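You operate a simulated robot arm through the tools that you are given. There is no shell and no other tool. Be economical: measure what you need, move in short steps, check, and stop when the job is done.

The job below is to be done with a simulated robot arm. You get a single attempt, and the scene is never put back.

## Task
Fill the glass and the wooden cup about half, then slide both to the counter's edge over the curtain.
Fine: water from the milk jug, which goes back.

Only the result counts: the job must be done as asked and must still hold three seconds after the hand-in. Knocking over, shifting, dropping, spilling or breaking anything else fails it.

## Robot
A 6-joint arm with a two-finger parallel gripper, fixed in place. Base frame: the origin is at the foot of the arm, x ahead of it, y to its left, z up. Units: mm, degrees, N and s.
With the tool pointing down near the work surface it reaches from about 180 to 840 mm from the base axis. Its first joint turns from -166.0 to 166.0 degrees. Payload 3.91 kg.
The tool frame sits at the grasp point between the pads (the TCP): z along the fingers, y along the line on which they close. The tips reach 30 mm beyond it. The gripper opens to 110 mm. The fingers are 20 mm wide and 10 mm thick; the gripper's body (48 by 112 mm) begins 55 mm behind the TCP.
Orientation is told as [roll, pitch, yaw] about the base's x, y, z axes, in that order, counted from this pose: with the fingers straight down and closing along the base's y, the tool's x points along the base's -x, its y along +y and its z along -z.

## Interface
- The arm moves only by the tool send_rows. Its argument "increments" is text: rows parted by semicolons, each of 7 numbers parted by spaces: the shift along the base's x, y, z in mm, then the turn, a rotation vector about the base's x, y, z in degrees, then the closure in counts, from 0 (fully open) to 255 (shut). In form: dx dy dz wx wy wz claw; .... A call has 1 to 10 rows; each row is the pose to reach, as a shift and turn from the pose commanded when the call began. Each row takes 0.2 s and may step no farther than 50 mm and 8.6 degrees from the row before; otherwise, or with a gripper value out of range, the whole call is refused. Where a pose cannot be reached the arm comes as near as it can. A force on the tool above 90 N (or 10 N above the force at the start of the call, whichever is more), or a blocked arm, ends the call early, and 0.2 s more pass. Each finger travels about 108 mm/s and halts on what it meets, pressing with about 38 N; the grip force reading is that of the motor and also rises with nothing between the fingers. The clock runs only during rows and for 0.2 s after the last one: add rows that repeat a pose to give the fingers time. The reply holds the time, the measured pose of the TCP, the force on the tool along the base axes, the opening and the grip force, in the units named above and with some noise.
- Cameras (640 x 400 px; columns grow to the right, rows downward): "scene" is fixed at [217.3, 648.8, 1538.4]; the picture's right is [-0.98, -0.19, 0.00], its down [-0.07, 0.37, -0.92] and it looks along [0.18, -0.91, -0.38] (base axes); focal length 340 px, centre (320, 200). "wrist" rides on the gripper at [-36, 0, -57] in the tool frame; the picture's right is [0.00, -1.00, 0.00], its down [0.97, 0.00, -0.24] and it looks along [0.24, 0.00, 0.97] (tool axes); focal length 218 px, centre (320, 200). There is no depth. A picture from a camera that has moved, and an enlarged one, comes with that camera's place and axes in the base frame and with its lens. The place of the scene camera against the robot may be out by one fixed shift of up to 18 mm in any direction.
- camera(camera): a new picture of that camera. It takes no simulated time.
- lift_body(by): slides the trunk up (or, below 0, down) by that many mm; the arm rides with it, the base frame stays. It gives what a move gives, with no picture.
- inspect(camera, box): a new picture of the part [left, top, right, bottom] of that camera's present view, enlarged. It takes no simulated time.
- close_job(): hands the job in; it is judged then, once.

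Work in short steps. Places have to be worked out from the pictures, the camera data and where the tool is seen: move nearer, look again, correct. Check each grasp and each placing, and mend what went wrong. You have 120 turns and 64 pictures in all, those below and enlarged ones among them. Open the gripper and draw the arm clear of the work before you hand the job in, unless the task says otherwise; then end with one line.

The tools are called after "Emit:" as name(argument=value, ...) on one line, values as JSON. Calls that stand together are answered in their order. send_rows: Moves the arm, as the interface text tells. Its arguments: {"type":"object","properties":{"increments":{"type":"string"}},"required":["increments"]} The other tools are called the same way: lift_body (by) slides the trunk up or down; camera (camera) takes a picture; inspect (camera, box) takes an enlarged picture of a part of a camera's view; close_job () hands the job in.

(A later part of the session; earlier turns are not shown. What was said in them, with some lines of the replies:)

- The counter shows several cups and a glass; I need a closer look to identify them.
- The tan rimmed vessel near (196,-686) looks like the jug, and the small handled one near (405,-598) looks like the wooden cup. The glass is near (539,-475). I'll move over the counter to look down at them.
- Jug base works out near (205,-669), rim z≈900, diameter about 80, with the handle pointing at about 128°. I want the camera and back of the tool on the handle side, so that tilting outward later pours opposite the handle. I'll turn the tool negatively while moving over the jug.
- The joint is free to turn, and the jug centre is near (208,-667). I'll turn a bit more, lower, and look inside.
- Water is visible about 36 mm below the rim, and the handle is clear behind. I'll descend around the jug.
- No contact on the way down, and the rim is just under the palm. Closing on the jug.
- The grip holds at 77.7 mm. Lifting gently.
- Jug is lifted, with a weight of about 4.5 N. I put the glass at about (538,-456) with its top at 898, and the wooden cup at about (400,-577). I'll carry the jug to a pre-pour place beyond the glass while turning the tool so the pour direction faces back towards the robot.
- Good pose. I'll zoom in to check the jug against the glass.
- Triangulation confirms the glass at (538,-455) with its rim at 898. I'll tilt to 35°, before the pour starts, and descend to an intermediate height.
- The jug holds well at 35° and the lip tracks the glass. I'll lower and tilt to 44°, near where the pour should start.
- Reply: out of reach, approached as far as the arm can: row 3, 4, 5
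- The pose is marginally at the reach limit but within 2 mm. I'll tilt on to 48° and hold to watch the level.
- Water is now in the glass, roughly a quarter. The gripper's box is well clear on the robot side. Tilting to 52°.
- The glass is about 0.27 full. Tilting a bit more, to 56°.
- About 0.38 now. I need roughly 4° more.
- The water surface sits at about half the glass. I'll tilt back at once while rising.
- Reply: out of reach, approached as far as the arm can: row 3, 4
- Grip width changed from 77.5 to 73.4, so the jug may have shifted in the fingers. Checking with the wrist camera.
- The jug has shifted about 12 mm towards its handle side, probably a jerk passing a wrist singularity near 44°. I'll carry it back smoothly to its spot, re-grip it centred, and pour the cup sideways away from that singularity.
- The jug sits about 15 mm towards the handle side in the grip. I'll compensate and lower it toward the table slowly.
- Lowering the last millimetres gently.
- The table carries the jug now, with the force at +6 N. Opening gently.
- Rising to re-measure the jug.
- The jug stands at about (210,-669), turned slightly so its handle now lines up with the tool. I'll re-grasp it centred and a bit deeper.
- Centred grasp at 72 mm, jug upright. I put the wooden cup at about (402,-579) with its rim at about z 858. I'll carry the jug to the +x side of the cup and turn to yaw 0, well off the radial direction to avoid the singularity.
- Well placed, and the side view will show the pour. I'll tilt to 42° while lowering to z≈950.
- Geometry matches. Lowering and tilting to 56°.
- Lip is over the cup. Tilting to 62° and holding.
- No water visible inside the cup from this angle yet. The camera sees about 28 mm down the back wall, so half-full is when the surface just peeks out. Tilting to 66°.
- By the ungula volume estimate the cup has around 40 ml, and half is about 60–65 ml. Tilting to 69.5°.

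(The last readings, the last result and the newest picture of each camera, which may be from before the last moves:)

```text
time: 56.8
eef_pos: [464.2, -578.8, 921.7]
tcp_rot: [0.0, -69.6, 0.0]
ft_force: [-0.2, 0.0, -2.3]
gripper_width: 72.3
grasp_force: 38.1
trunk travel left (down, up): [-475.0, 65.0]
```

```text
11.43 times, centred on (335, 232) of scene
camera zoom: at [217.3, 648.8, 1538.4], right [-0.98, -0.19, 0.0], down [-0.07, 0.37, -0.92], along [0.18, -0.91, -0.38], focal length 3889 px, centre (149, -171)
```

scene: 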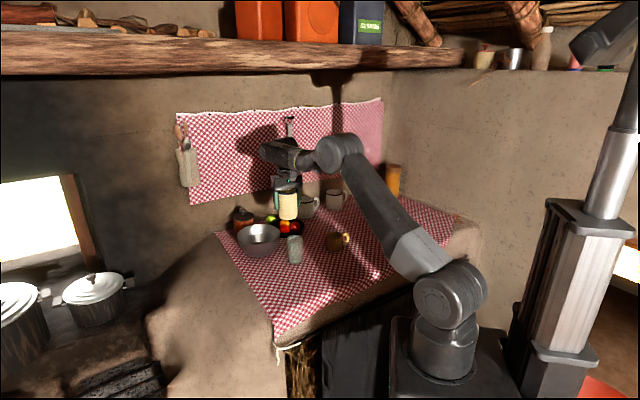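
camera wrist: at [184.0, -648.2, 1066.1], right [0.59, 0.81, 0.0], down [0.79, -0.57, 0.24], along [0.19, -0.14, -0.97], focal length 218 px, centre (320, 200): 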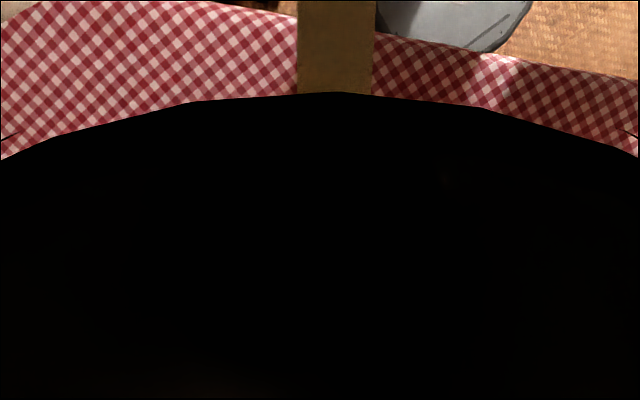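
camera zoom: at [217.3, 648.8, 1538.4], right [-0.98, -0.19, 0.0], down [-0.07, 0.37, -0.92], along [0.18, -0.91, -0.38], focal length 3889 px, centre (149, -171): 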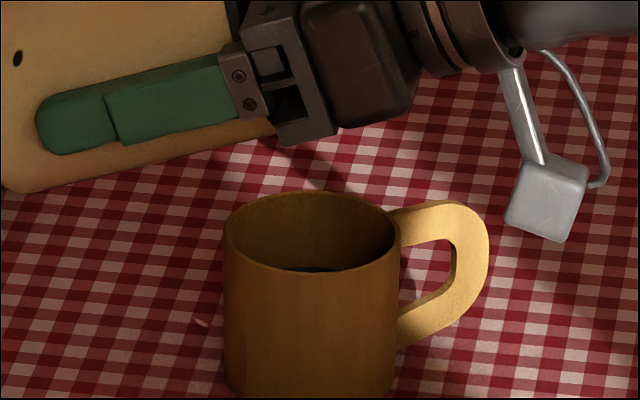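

The surface now just peeks out, about 46% full. One more degree, then return upright slowly.

Emit:
send_rows(increments="0 0 0.7 0 -1 0 255; 0 0 0.7 0 -1 0 255; 0 0 2 0 5 0 255; 0 0 5 0 12 0 255; 0 0 12 0 20 0 255; 0 0 22 0 28 0 255; 0 0 34 0 36 0 255; 0 0 48 0 44 0 255; 2 0 64 0 52 0 255; 4 0 80 0 59 0 255")

Emit:
send_rows(increments="0 0 8 0 6 0 255; 0 0 14 0 9.5 0 255; 0 0 18 0 10.6 0 255; 0 0 18 0 10.6 0 255")

Emit:
inspect(camera="scene", box=[255, 160, 375, 270])

```text
time: 59.0
eef_pos: [468.0, -578.6, 1003.3]
tcp_rot: [0.0, -10.5, 0.0]
ft_force: [0.3, 0.7, -2.7]
gripper_width: 72.4
grasp_force: 37.9
trunk travel left (down, up): [-475.0, 65.0]
```

```text
time: 60.0
eef_pos: [469.9, -579.3, 1021.4]
tcp_rot: [0.1, -0.1, 0.0]
ft_force: [-0.5, 0.8, -2.6]
gripper_width: 72.6
grasp_force: 37.8
trunk travel left (down, up): [-475.0, 65.0]
```

```text
3.64 times, centred on (315, 215) of scene
camera zoom: at [217.3, 648.8, 1538.4], right [-0.98, -0.19, 0.0], down [-0.07, 0.37, -0.92], along [0.18, -0.91, -0.38], focal length 1238 px, centre (338, 146)
```

zoom: 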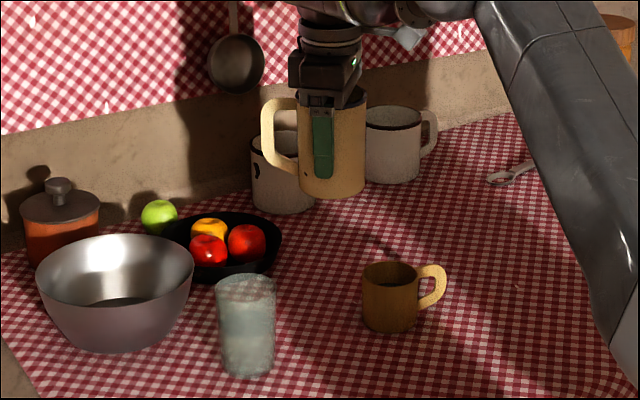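

No slip this time. On the way back I'll pass beside the cup so the wrist camera can look down into it.

Emit:
send_rows(increments="-8 0 0 0 0 0 255; -30 0 0 0 0 0 255; -55 0 0 0 0 0 255; -80 0 0 0 0 0 255; -105 0 0 0 0 0 255; -130 0 0 0 0 0 255; -155 0 0 0 0 0 255; -180 0 0 0 0 0 255; -205 0 0 0 0 0 255; -218 0 0 0 0 0 255")

Emit:
inspect(camera="wrist", box=[240, 0, 400, 100])

```text
time: 62.2
eef_pos: [250.7, -579.3, 1021.6]
tcp_rot: [-0.1, 0.0, 0.0]
ft_force: [-0.1, 0.1, -2.7]
gripper_width: 72.2
grasp_force: 38.3
trunk travel left (down, up): [-475.0, 65.0]
```

```text
4.00 times, centred on (320, 50) of wrist
camera zoom: at [287.8, -580.5, 1078.4], right [0.0, -1.0, 0.0], down [-0.97, 0.0, 0.24], along [-0.24, 0.0, -0.97], focal length 873 px, centre (320, 800)
```

zoom: 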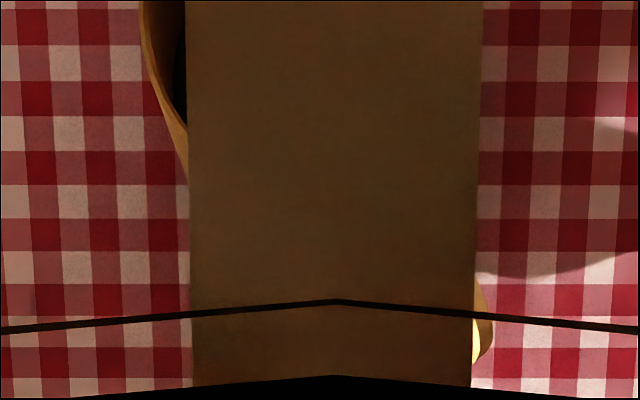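

The jug's handle blocks the view. I'll return the jug and inspect the cup afterwards.

Emit:
send_rows(increments="0 -3 0 0 0 -3 255; -2 -6 0 0 0 -10 255; -3 -9 0 0 0 -18 255; -5 -12 0 0 0 -26 255; -6 -15 0 0 0 -34 255; -8 -18 0 0 0 -42 255; -10 -21 0 0 0 -50 255; -12 -24 0 0 0 -58 255; -14 -27 0 0 0 -66 255; -15 -29 0 0 0 -74 255")

Emit:
send_rows(increments="-1 -3 0 0 0 -8 255; -2 -6 0 0 0 -16 255; -4 -9 0 0 0 -24 255; -6 -12 0 0 0 -32 255; -8 -15 0 0 0 -40 255; -9 -18 0 0 0 -48 255; -11 -21 0 0 0 -56 255; -12 -24 0 0 0 -64 255; -14 -27 0 0 0 -72 255; -15 -29 0 0 0 -79 255")

Emit:
send_rows(increments="-1 -3 0 0 0 -8 255; -2 -6 0 0 0 -16 255; -4 -9 0 0 0 -24 255; -6 -12 0 0 0 -32 255; -8 -15 0 0 0 -40 255; -9 -18 0 0 0 -48 255; -11 -21 0 0 0 -56 255; -13 -24 0 0 0 -64 255; -14 -27 0 0 0 -71 255; -15 -28 0 0 0 -74 255")

```text
time: 64.4
eef_pos: [234.8, -608.7, 1019.2]
tcp_rot: [0.0, 0.0, -74.1]
ft_force: [0.1, 0.4, -1.6]
gripper_width: 72.2
grasp_force: 38.2
trunk travel left (down, up): [-475.0, 65.0]
```

```text
time: 66.6
eef_pos: [221.1, -636.8, 1020.1]
tcp_rot: [0.0, -0.1, -153.1]
ft_force: [-0.5, 0.1, -2.8]
gripper_width: 72.2
grasp_force: 38.3
trunk travel left (down, up): [-475.0, 65.0]
```

```text
time: 68.8
eef_pos: [206.7, -664.6, 1018.2]
tcp_rot: [0.0, 0.0, 132.9]
ft_force: [0.0, -0.5, -3.3]
gripper_width: 72.4
grasp_force: 38.2
trunk travel left (down, up): [-475.0, 65.0]
```

Now I'll lower it to just above the table; contact is expected near TCP z 860.

Emit:
send_rows(increments="0 0 -15 0 0 0 255; 0 0 -45 0 0 0 255; 0 0 -80 0 0 0 255; 0 0 -110 0 0 0 255; 0 0 -135 0 0 0 255; 0 0 -149 0 0 0 255; 0 0 -152 0 0 0 255; 0 0 -154 0 0 0 255; 0 0 -156 0 0 0 255; 0 0 -158 0 0 0 255")

```text
time: 71.0
eef_pos: [204.9, -665.1, 862.2]
tcp_rot: [0.0, 0.0, 133.0]
ft_force: [-0.1, 0.8, -3.5]
gripper_width: 72.1
grasp_force: 37.7
trunk travel left (down, up): [-475.0, 65.0]
```

Emit:
send_rows(increments="0 0 -1 0 0 0 255; 0 0 -2 0 0 0 255; 0 0 -3 0 0 0 255; 0 0 -4 0 0 0 255")

```text
time: 72.0
eef_pos: [204.9, -663.9, 861.2]
tcp_rot: [0.1, 0.1, 133.0]
ft_force: [-0.2, 1.1, 9.8]
gripper_width: 72.1
grasp_force: 38.3
trunk travel left (down, up): [-475.0, 65.0]
```

The jug is on the table. Releasing and rising.

Emit:
send_rows(increments="0 0 1 0 0 0 85; 0 0 1 0 0 0 65; 0 0 1 0 0 0 30; 0 0 1 0 0 0 0; 0 0 1 0 0 0 0; 0 0 30 0 0 0 0; 0 0 65 0 0 0 0; 0 0 100 0 0 0 0; 0 0 145 0 0 0 0")

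Emit:
camera(camera="wrist")

```text
time: 74.0
eef_pos: [203.7, -663.6, 1003.9]
tcp_rot: [0.0, -0.1, 133.0]
ft_force: [0.9, 0.4, 0.5]
gripper_width: 110.0
grasp_force: 0.0
trunk travel left (down, up): [-475.0, 65.0]
```

```text
22 pictures are left
camera wrist: at [181.6, -638.3, 1061.2], right [0.73, 0.68, 0.0], down [0.66, -0.71, 0.24], along [0.16, -0.17, -0.97], focal length 218 px, centre (320, 200)
```

wrist: 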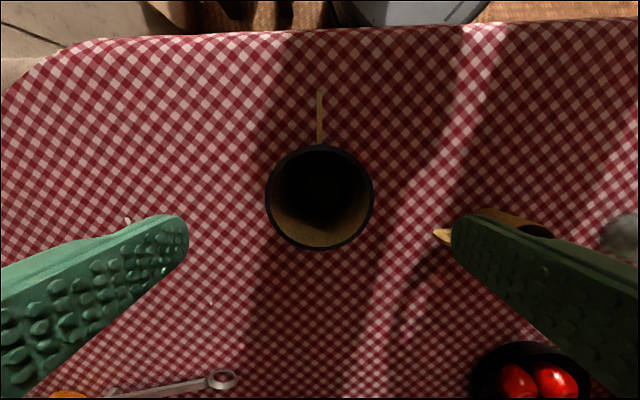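

Jug is back at (206,-664) with the handle in its original direction. Now I'll move above the wooden cup, aligning the closing axis perpendicular to its handle.

Emit:
send_rows(increments="10 4 10 0 0 6 0; 30 13 15 0 0 14 0; 52 22 15 0 0 22 0; 75 32 10 0 0 30 0; 98 42 5 0 0 38 0; 121 52 0 0 0 46 0; 144 62 -5 0 0 55 0; 166 71 -10 0 0 64 0; 185 79 -10 0 0 73 0; 198 85 -10 0 0 81 0")

Emit:
camera(camera="wrist")

Emit:
inspect(camera="scene", box=[260, 250, 440, 399])

```text
refused: row 7 steps farther than a row can; nothing moved
```

```text
21 pictures are left
camera wrist: at [181.6, -638.3, 1061.2], right [0.73, 0.68, 0.0], down [0.66, -0.71, 0.24], along [0.16, -0.17, -0.97], focal length 218 px, centre (320, 200)
```

wrist: 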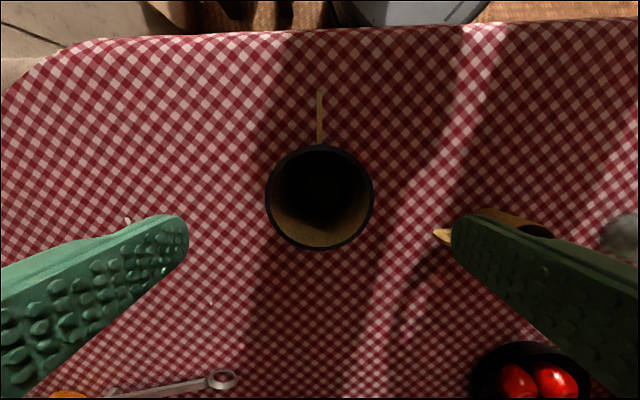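

```text
2.68 times, centred on (350, 324) of scene
camera zoom: at [217.3, 648.8, 1538.4], right [-0.98, -0.19, 0.0], down [-0.07, 0.37, -0.92], along [0.18, -0.91, -0.38], focal length 914 px, centre (240, -134)
```

zoom: 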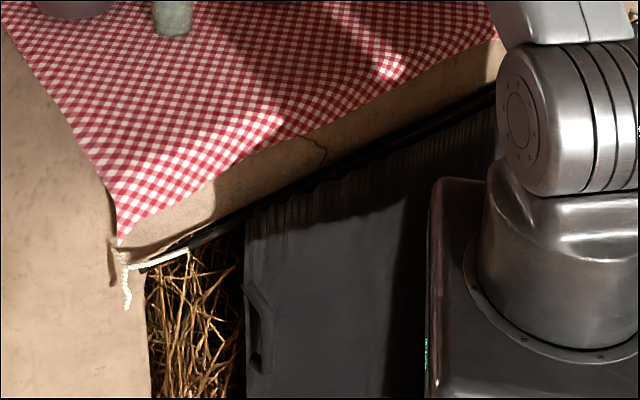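

The curtain hangs under the front edge, along the stretch straight in front of both vessels. The flat top ends at about x−y≈655. Repeating the move with smaller turn steps.

Emit:
send_rows(increments="10 4 10 0 0 6 0; 30 13 15 0 0 14 0; 52 22 15 0 0 22 0; 75 32 10 0 0 30 0; 98 42 5 0 0 38 0; 121 52 0 0 0 46 0; 144 62 -5 0 0 54 0; 166 71 -10 0 0 62 0; 185 79 -10 0 0 70 0; 198 85 -10 0 0 78 0")

Emit:
camera(camera="wrist")

```text
time: 76.2
eef_pos: [403.4, -578.5, 995.1]
tcp_rot: [0.0, 0.0, -148.8]
ft_force: [0.5, -0.3, 0.2]
gripper_width: 109.9
grasp_force: 0.0
trunk travel left (down, up): [-475.0, 65.0]
```

```text
19 pictures are left
camera wrist: at [375.1, -599.1, 1051.6], right [-0.52, 0.86, 0.0], down [0.83, 0.5, 0.24], along [0.2, 0.12, -0.97], focal length 218 px, centre (320, 200)
```

wrist: 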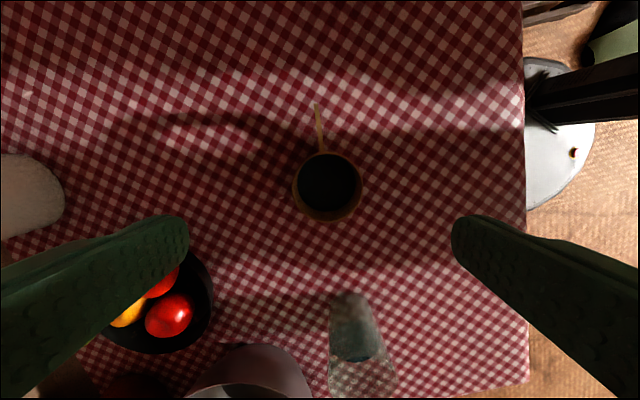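

Cup centre is (401,-575), and the edge brink is at x−y≈657. A closer look at the levels before sliding.

Emit:
inspect(camera="wrist", box=[280, 140, 380, 230])

```text
4.44 times, centred on (330, 185) of wrist
camera zoom: at [375.1, -599.1, 1051.6], right [-0.52, 0.86, 0.0], down [0.83, 0.5, 0.24], along [0.2, 0.12, -0.97], focal length 970 px, centre (276, 267)
```

zoom: 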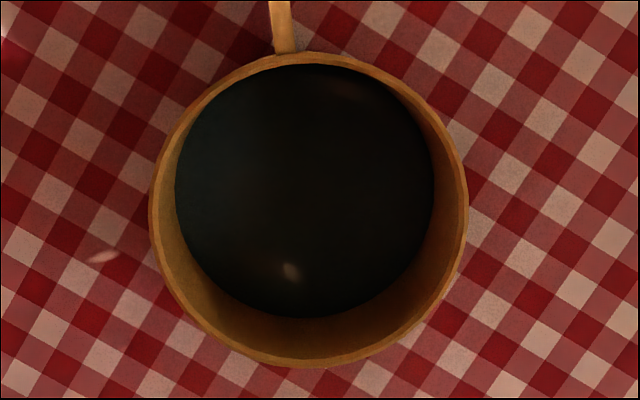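

The water is about 30 mm below the rim of a roughly 53 mm deep cup, close to half. I'll descend and grip the cup.

Emit:
send_rows(increments="-2 3 -30 0 0 0 0; -2 3.5 -60 0 0 0 0; -2 3.5 -90 0 0 0 0; -2 3.5 -120 0 0 0 0; -2 3.5 -143 0 0 0 0; -2 3.5 -153 0 0 0 0; -2 3.5 -153 0 0 0 60; -2 3.5 -153 0 0 0 120; -2 3.5 -153 0 0 0 160; -2 3.5 -153 0 0 0 160")

```text
time: 78.4
eef_pos: [400.5, -577.2, 839.5]
tcp_rot: [0.1, 0.0, -149.0]
ft_force: [-0.1, 1.0, -0.5]
gripper_width: 67.4
grasp_force: 37.7
trunk travel left (down, up): [-475.0, 65.0]
```

Cup is gripped at 67 mm. Sliding it straight toward the edge, smoothly.

Emit:
send_rows(increments="0 0 0 0 0 0 160; -2 2 0 0 0 0 160; -7 7 0 0 0 0 160; -14 14 0 0 0 0 160; -22 22 0 0 0 0 160; -30 30 0 0 0 0 160; -38 38 0 0 0 0 160; -46 46 0 0 0 0 160; -53 53 0 0 0 0 160; -58 58 0 0 0 0 160")

Emit:
send_rows(increments="-4 4 0 0 0 0 160; -10 10 0 0 0 0 160; -18 18 0 0 0 0 160; -26 26 0 0 0 0 160; -34 34 0 0 0 0 160; -42 42 0 0 0 0 160; -50 50 0 0 0 0 160; -58 58 0 0 0 0 160; -64 64 0 0 0 0 160; -67 67 0 0 0 0 160")

Emit:
camera(camera="wrist")

Emit:
inspect(camera="scene", box=[260, 200, 440, 320])

```text
time: 80.6
eef_pos: [342.7, -518.4, 839.5]
tcp_rot: [-0.1, 0.0, -149.0]
ft_force: [-0.8, 0.1, -0.5]
gripper_width: 67.5
grasp_force: 38.3
trunk travel left (down, up): [-475.0, 65.0]
```

```text
time: 82.8
eef_pos: [277.4, -452.5, 840.1]
tcp_rot: [0.0, 0.0, -148.9]
ft_force: [-1.0, -0.1, 0.3]
gripper_width: 67.3
grasp_force: 37.7
trunk travel left (down, up): [-475.0, 65.0]
```

```text
17 pictures are left
camera wrist: at [247.4, -471.8, 897.0], right [-0.52, 0.86, 0.0], down [0.83, 0.5, 0.24], along [0.21, 0.12, -0.97], focal length 218 px, centre (320, 200)
```

wrist: 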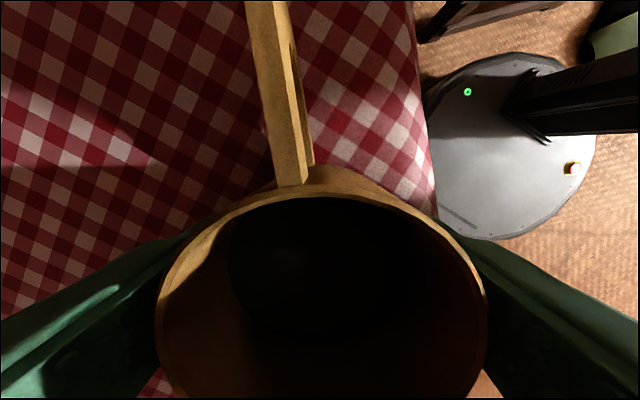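

```text
3.33 times, centred on (350, 260) of scene
camera zoom: at [217.3, 648.8, 1538.4], right [-0.98, -0.19, 0.0], down [-0.07, 0.37, -0.92], along [0.18, -0.91, -0.38], focal length 1134 px, centre (220, 0)
```

zoom: 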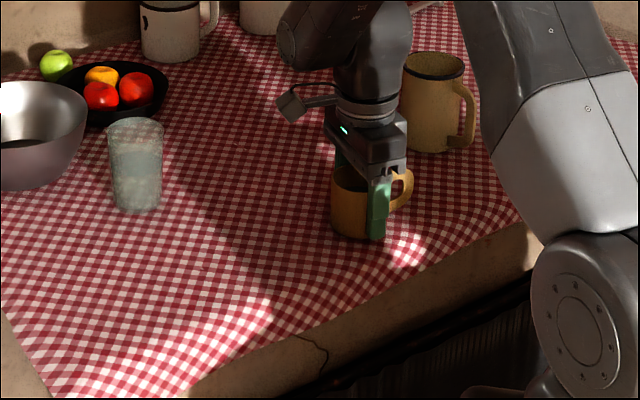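

The cup is at (277,-452), its wall about 20 mm from where the flat top ends. I'll bring it about 9 mm closer and release.

Emit:
send_rows(increments="-2 2 0 0 0 0 160; -5 5 0 0 0 0 160; -6.5 6.5 0 0 0 0 160; -6.5 6.5 0 0 0 0 160; -6.5 6.5 0 0 0 0 90; -6.5 6.5 0 0 0 0 50; -6.5 6.5 0 0 0 0 0; -6.5 6.5 0 0 0 0 0")

Emit:
inspect(camera="scene", box=[330, 225, 410, 285])

```text
time: 84.6
eef_pos: [269.1, -446.4, 840.7]
tcp_rot: [-0.1, 0.1, -149.0]
ft_force: [-0.5, 0.2, 0.5]
gripper_width: 110.3
grasp_force: 0.1
trunk travel left (down, up): [-475.0, 65.0]
```

```text
6.67 times, centred on (370, 255) of scene
camera zoom: at [217.3, 648.8, 1538.4], right [-0.98, -0.19, 0.0], down [-0.07, 0.37, -0.92], along [0.18, -0.91, -0.38], focal length 2269 px, centre (-13, -167)
```

zoom: 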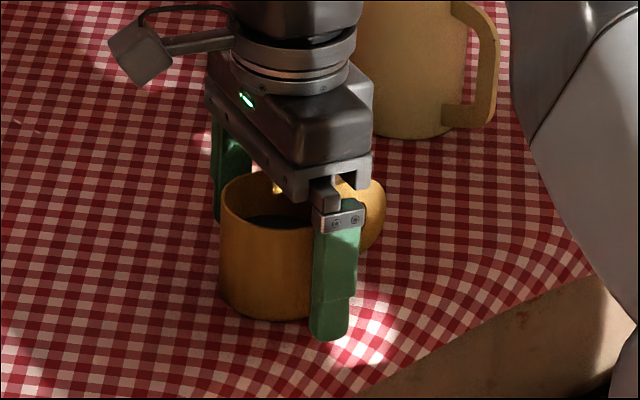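

Cup stands upright with water visible near half. I'll rise and move to the glass, turning to yaw −45 so the fingers straddle it across the slide direction.

Emit:
send_rows(increments="0 0 20 0 0 0 0; 0 0 50 0 0 0 0; 0 0 90 0 0 0 0; 0 0 130 0 0 0 0; 0 0 165 0 0 0 0; 20 0 180 0 0 8 0; 45 0 180 0 0 16 0; 70 0 180 0 0 24 0; 95 -1 180 0 0 32 0; 120 -2 180 0 0 40 0")

Emit:
send_rows(increments="22 -1 0 0 0 8 0; 46 -2 0 0 0 16 0; 70 -3 0 0 0 24 0; 94 -4 0 0 0 32 0; 116 -5 0 0 0 40 0; 134 -6 0 0 0 48 0; 145 -7 0 0 0 56 0; 149 -8 0 0 0 64 0; 149 -8 0 0 0 64 0")

Emit:
camera(camera="wrist")

```text
time: 86.8
eef_pos: [392.7, -446.8, 1020.3]
tcp_rot: [-0.1, 0.0, -108.8]
ft_force: [-0.8, -0.5, 0.5]
gripper_width: 109.8
grasp_force: 0.0
trunk travel left (down, up): [-475.0, 65.0]
```

```text
time: 88.8
eef_pos: [539.3, -454.0, 1021.1]
tcp_rot: [0.1, 0.1, -44.9]
ft_force: [1.0, -0.1, -0.1]
gripper_width: 110.1
grasp_force: 0.1
trunk travel left (down, up): [-475.0, 65.0]
```

```text
14 pictures are left
camera wrist: at [566.4, -482.1, 1077.3], right [-0.71, -0.71, 0.0], down [-0.69, 0.69, 0.24], along [-0.17, 0.17, -0.97], focal length 218 px, centre (320, 200)
```

wrist: 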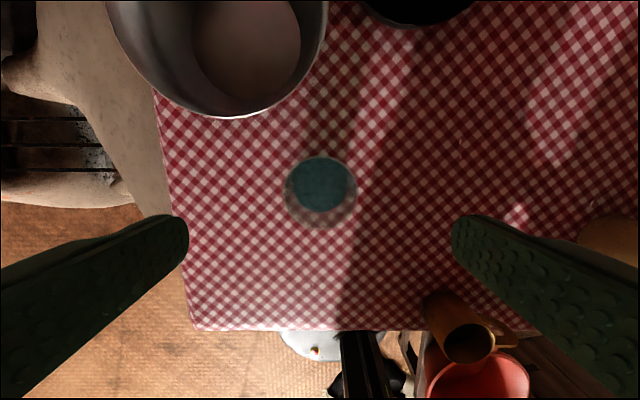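

Glass at (540,-457), half-full of teal water, well centred. Descending and gripping.

Emit:
send_rows(increments="0.5 -2 -35 0 0 0 0; 0.5 -2.5 -70 0 0 0 0; 0.5 -2.5 -105 0 0 0 0; 0.5 -2.5 -135 0 0 0 0; 0.5 -2.5 -155 0 0 0 0; 0.5 -2.5 -163 0 0 0 0; 0.5 -2.5 -163 0 0 0 60; 0.5 -2.5 -163 0 0 0 110; 0.5 -2.5 -163 0 0 0 160; 0.5 -2.5 -163 0 0 0 160")

```text
time: 91.0
eef_pos: [538.9, -455.3, 858.2]
tcp_rot: [0.0, 0.0, -45.0]
ft_force: [1.6, -0.2, -0.3]
gripper_width: 62.9
grasp_force: 38.4
trunk travel left (down, up): [-475.0, 65.0]
```

Gripped at 63 mm. Sliding towards the edge.

Emit:
send_rows(increments="0 0 0 0 0 0 160; -2 2 0 0 0 0 160; -7 7 0 0 0 0 160; -14 14 0 0 0 0 160; -22 22 0 0 0 0 160; -30 30 0 0 0 0 160; -38 38 0 0 0 0 160; -46 46 0 0 0 0 160; -54 54 0 0 0 0 160; -61 61 0 0 0 0 160")

Emit:
send_rows(increments="-7 7 0 0 0 0 160; -14 14 0 0 0 0 160; -22 22 0 0 0 0 160; -30 30 0 0 0 0 160; -38 38 0 0 0 0 160; -46 46 0 0 0 0 160; -54 54 0 0 0 0 160; -62 62 0 0 0 0 160; -68 68 0 0 0 0 160; -72 72 0 0 0 0 160")

Emit:
camera(camera="scene")

Emit:
inspect(camera="scene", box=[280, 225, 400, 325])

```text
time: 93.2
eef_pos: [477.8, -396.8, 857.7]
tcp_rot: [0.0, -0.1, -45.0]
ft_force: [0.3, -1.7, 6.4]
gripper_width: 62.9
grasp_force: 37.8
trunk travel left (down, up): [-475.0, 65.0]
```

```text
time: 95.4
eef_pos: [408.5, -324.7, 858.8]
tcp_rot: [0.0, -0.1, -45.0]
ft_force: [4.8, -4.8, 16.5]
gripper_width: 63.0
grasp_force: 37.6
trunk travel left (down, up): [-475.0, 65.0]
```

```text
13 pictures are left
```

scene: 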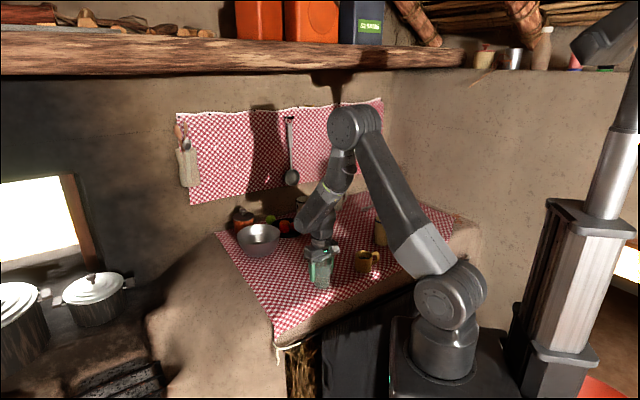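

```text
4.00 times, centred on (340, 275) of scene
camera zoom: at [217.3, 648.8, 1538.4], right [-0.98, -0.19, 0.0], down [-0.07, 0.37, -0.92], along [0.18, -0.91, -0.38], focal length 1361 px, centre (240, -100)
```

zoom: 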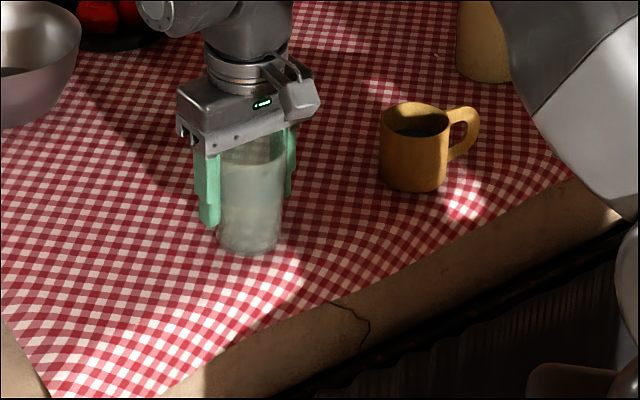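

An upward force of 16 N built up, so the surface rises slightly here. I'll ease up 2 mm, slide the last bit, and check.

Emit:
send_rows(increments="0 0 1 0 0 0 160; 0 0 2 0 0 0 160; -3 3 2 0 0 0 160; -6 6 2 0 0 0 160; -8 8 2 0 0 0 160; -8 8 2 0 0 0 160")

```text
time: 96.8
eef_pos: [397.7, -315.7, 858.5]
tcp_rot: [0.0, 0.0, -45.1]
ft_force: [-0.2, -0.9, -0.9]
gripper_width: 62.7
grasp_force: 38.1
trunk travel left (down, up): [-475.0, 65.0]
```

The glass is nearly unloaded now. I'll lower a touch until contact, then release.

Emit:
send_rows(increments="0 0 -0.5 0 0 0 160; 0 0 -1 0 0 0 160; 0 0 -1 0 0 0 160")

Emit:
inspect(camera="scene", box=[300, 240, 380, 305])

```text
time: 97.6
eef_pos: [397.1, -316.3, 857.2]
tcp_rot: [0.0, 0.0, -45.0]
ft_force: [-0.2, -0.1, -0.2]
gripper_width: 62.5
grasp_force: 38.0
trunk travel left (down, up): [-475.0, 65.0]
```

```text
6.15 times, centred on (340, 272) of scene
camera zoom: at [217.3, 648.8, 1538.4], right [-0.98, -0.19, 0.0], down [-0.07, 0.37, -0.92], along [0.18, -0.91, -0.38], focal length 2094 px, centre (197, -246)
```

zoom: 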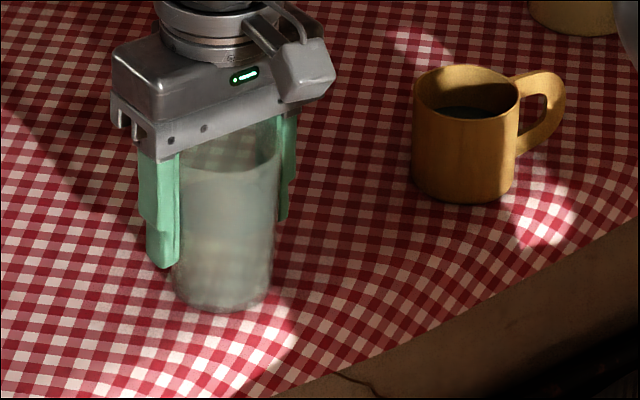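

The glass rests upright on the table near the edge. Releasing and withdrawing upward.

Emit:
send_rows(increments="0 0 0 0 0 0 95; 0 0 0 0 0 0 60; 0 0 0 0 0 0 0; 0 0 0 0 0 0 0; 0 0 25 0 0 0 0; 0 0 60 0 0 0 0; 0 0 100 0 0 0 0; 0 0 140 0 0 0 0; 0 0 180 0 0 0 0; 0 0 210 0 0 0 0")

Emit:
camera(camera="wrist")

Emit:
inspect(camera="scene", box=[230, 190, 430, 315])

```text
time: 99.8
eef_pos: [399.7, -315.7, 1070.0]
tcp_rot: [-0.1, -0.1, -45.1]
ft_force: [0.1, -0.9, -0.3]
gripper_width: 110.1
grasp_force: 0.1
trunk travel left (down, up): [-475.0, 65.0]
```

```text
10 pictures are left
camera wrist: at [427.0, -343.4, 1126.2], right [-0.71, -0.71, 0.0], down [-0.69, 0.69, 0.24], along [-0.17, 0.17, -0.97], focal length 218 px, centre (320, 200)
```

wrist: 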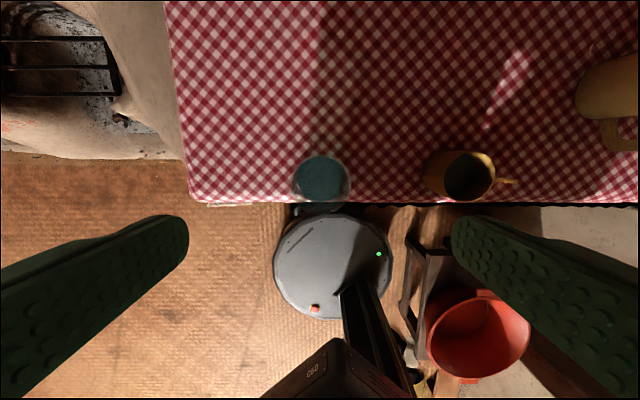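

```text
3.20 times, centred on (330, 252) of scene
camera zoom: at [217.3, 648.8, 1538.4], right [-0.98, -0.19, 0.0], down [-0.07, 0.37, -0.92], along [0.18, -0.91, -0.38], focal length 1089 px, centre (288, 32)
```

zoom: 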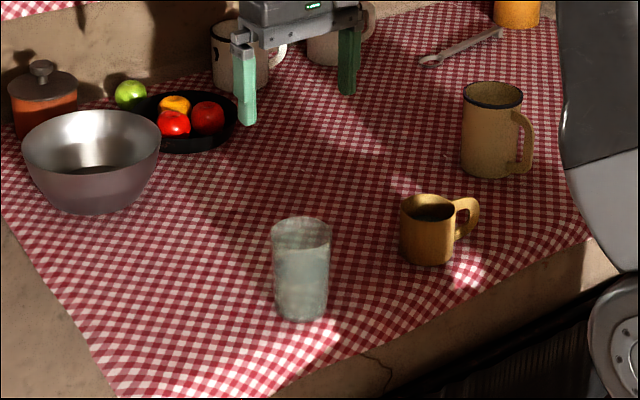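

Both stand near the edge. I'll check that the glass is truly over the curtain span.

Emit:
inspect(camera="wrist", box=[180, 140, 380, 240])

Emit:
inspect(camera="scene", box=[260, 240, 420, 380])

```text
3.20 times, centred on (280, 190) of wrist
camera zoom: at [427.0, -343.4, 1126.2], right [-0.71, -0.71, 0.0], down [-0.69, 0.69, 0.24], along [-0.17, 0.17, -0.97], focal length 698 px, centre (448, 232)
```

zoom: 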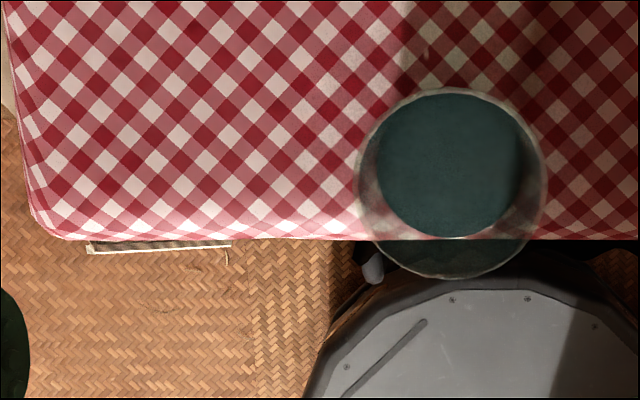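

```text
2.86 times, centred on (340, 310) of scene
camera zoom: at [217.3, 648.8, 1538.4], right [-0.98, -0.19, 0.0], down [-0.07, 0.37, -0.92], along [0.18, -0.91, -0.38], focal length 972 px, centre (263, -114)
```

zoom: 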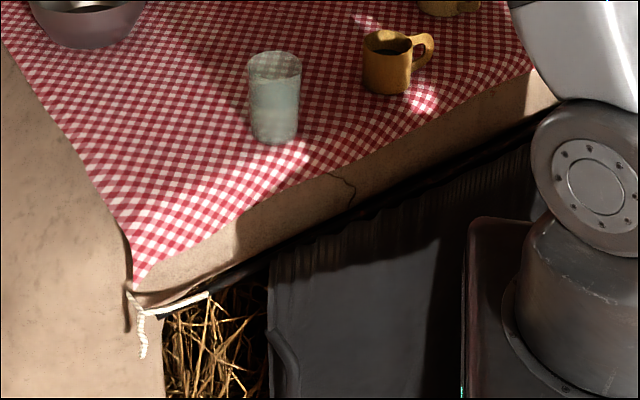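

The glass stands about 60 mm inside the curtain's span and about 45 mm from the edge, and the cup is likewise at the edge. I'll draw the arm up and clear.

Emit:
send_rows(increments="-10 0 30 0 0 0 0; -25 -5 60 0 0 0 0; -45 -10 90 0 0 0 0; -70 -15 115 0 0 0 0; -95 -20 120 0 0 0 0; -95 -20 120 0 0 0 0")

Emit:
camera(camera="scene")

```text
time: 101.2
eef_pos: [303.5, -338.1, 1186.6]
tcp_rot: [0.0, 0.0, -45.0]
ft_force: [0.0, 0.2, -0.3]
gripper_width: 110.0
grasp_force: 0.1
trunk travel left (down, up): [-475.0, 65.0]
```

```text
6 pictures are left
```

scene: 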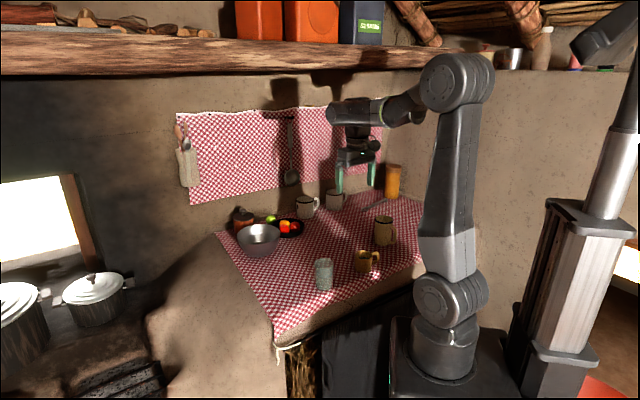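

Everything stands upright, the jug is back and the arm is clear, so I'm handing in.

Emit:
close_job()

```text
The job is handed in.
```

The glass (about half full) and the wooden cup (about 45% full) now stand at the counter's edge over the curtain, and the milk jug is back in its original place.
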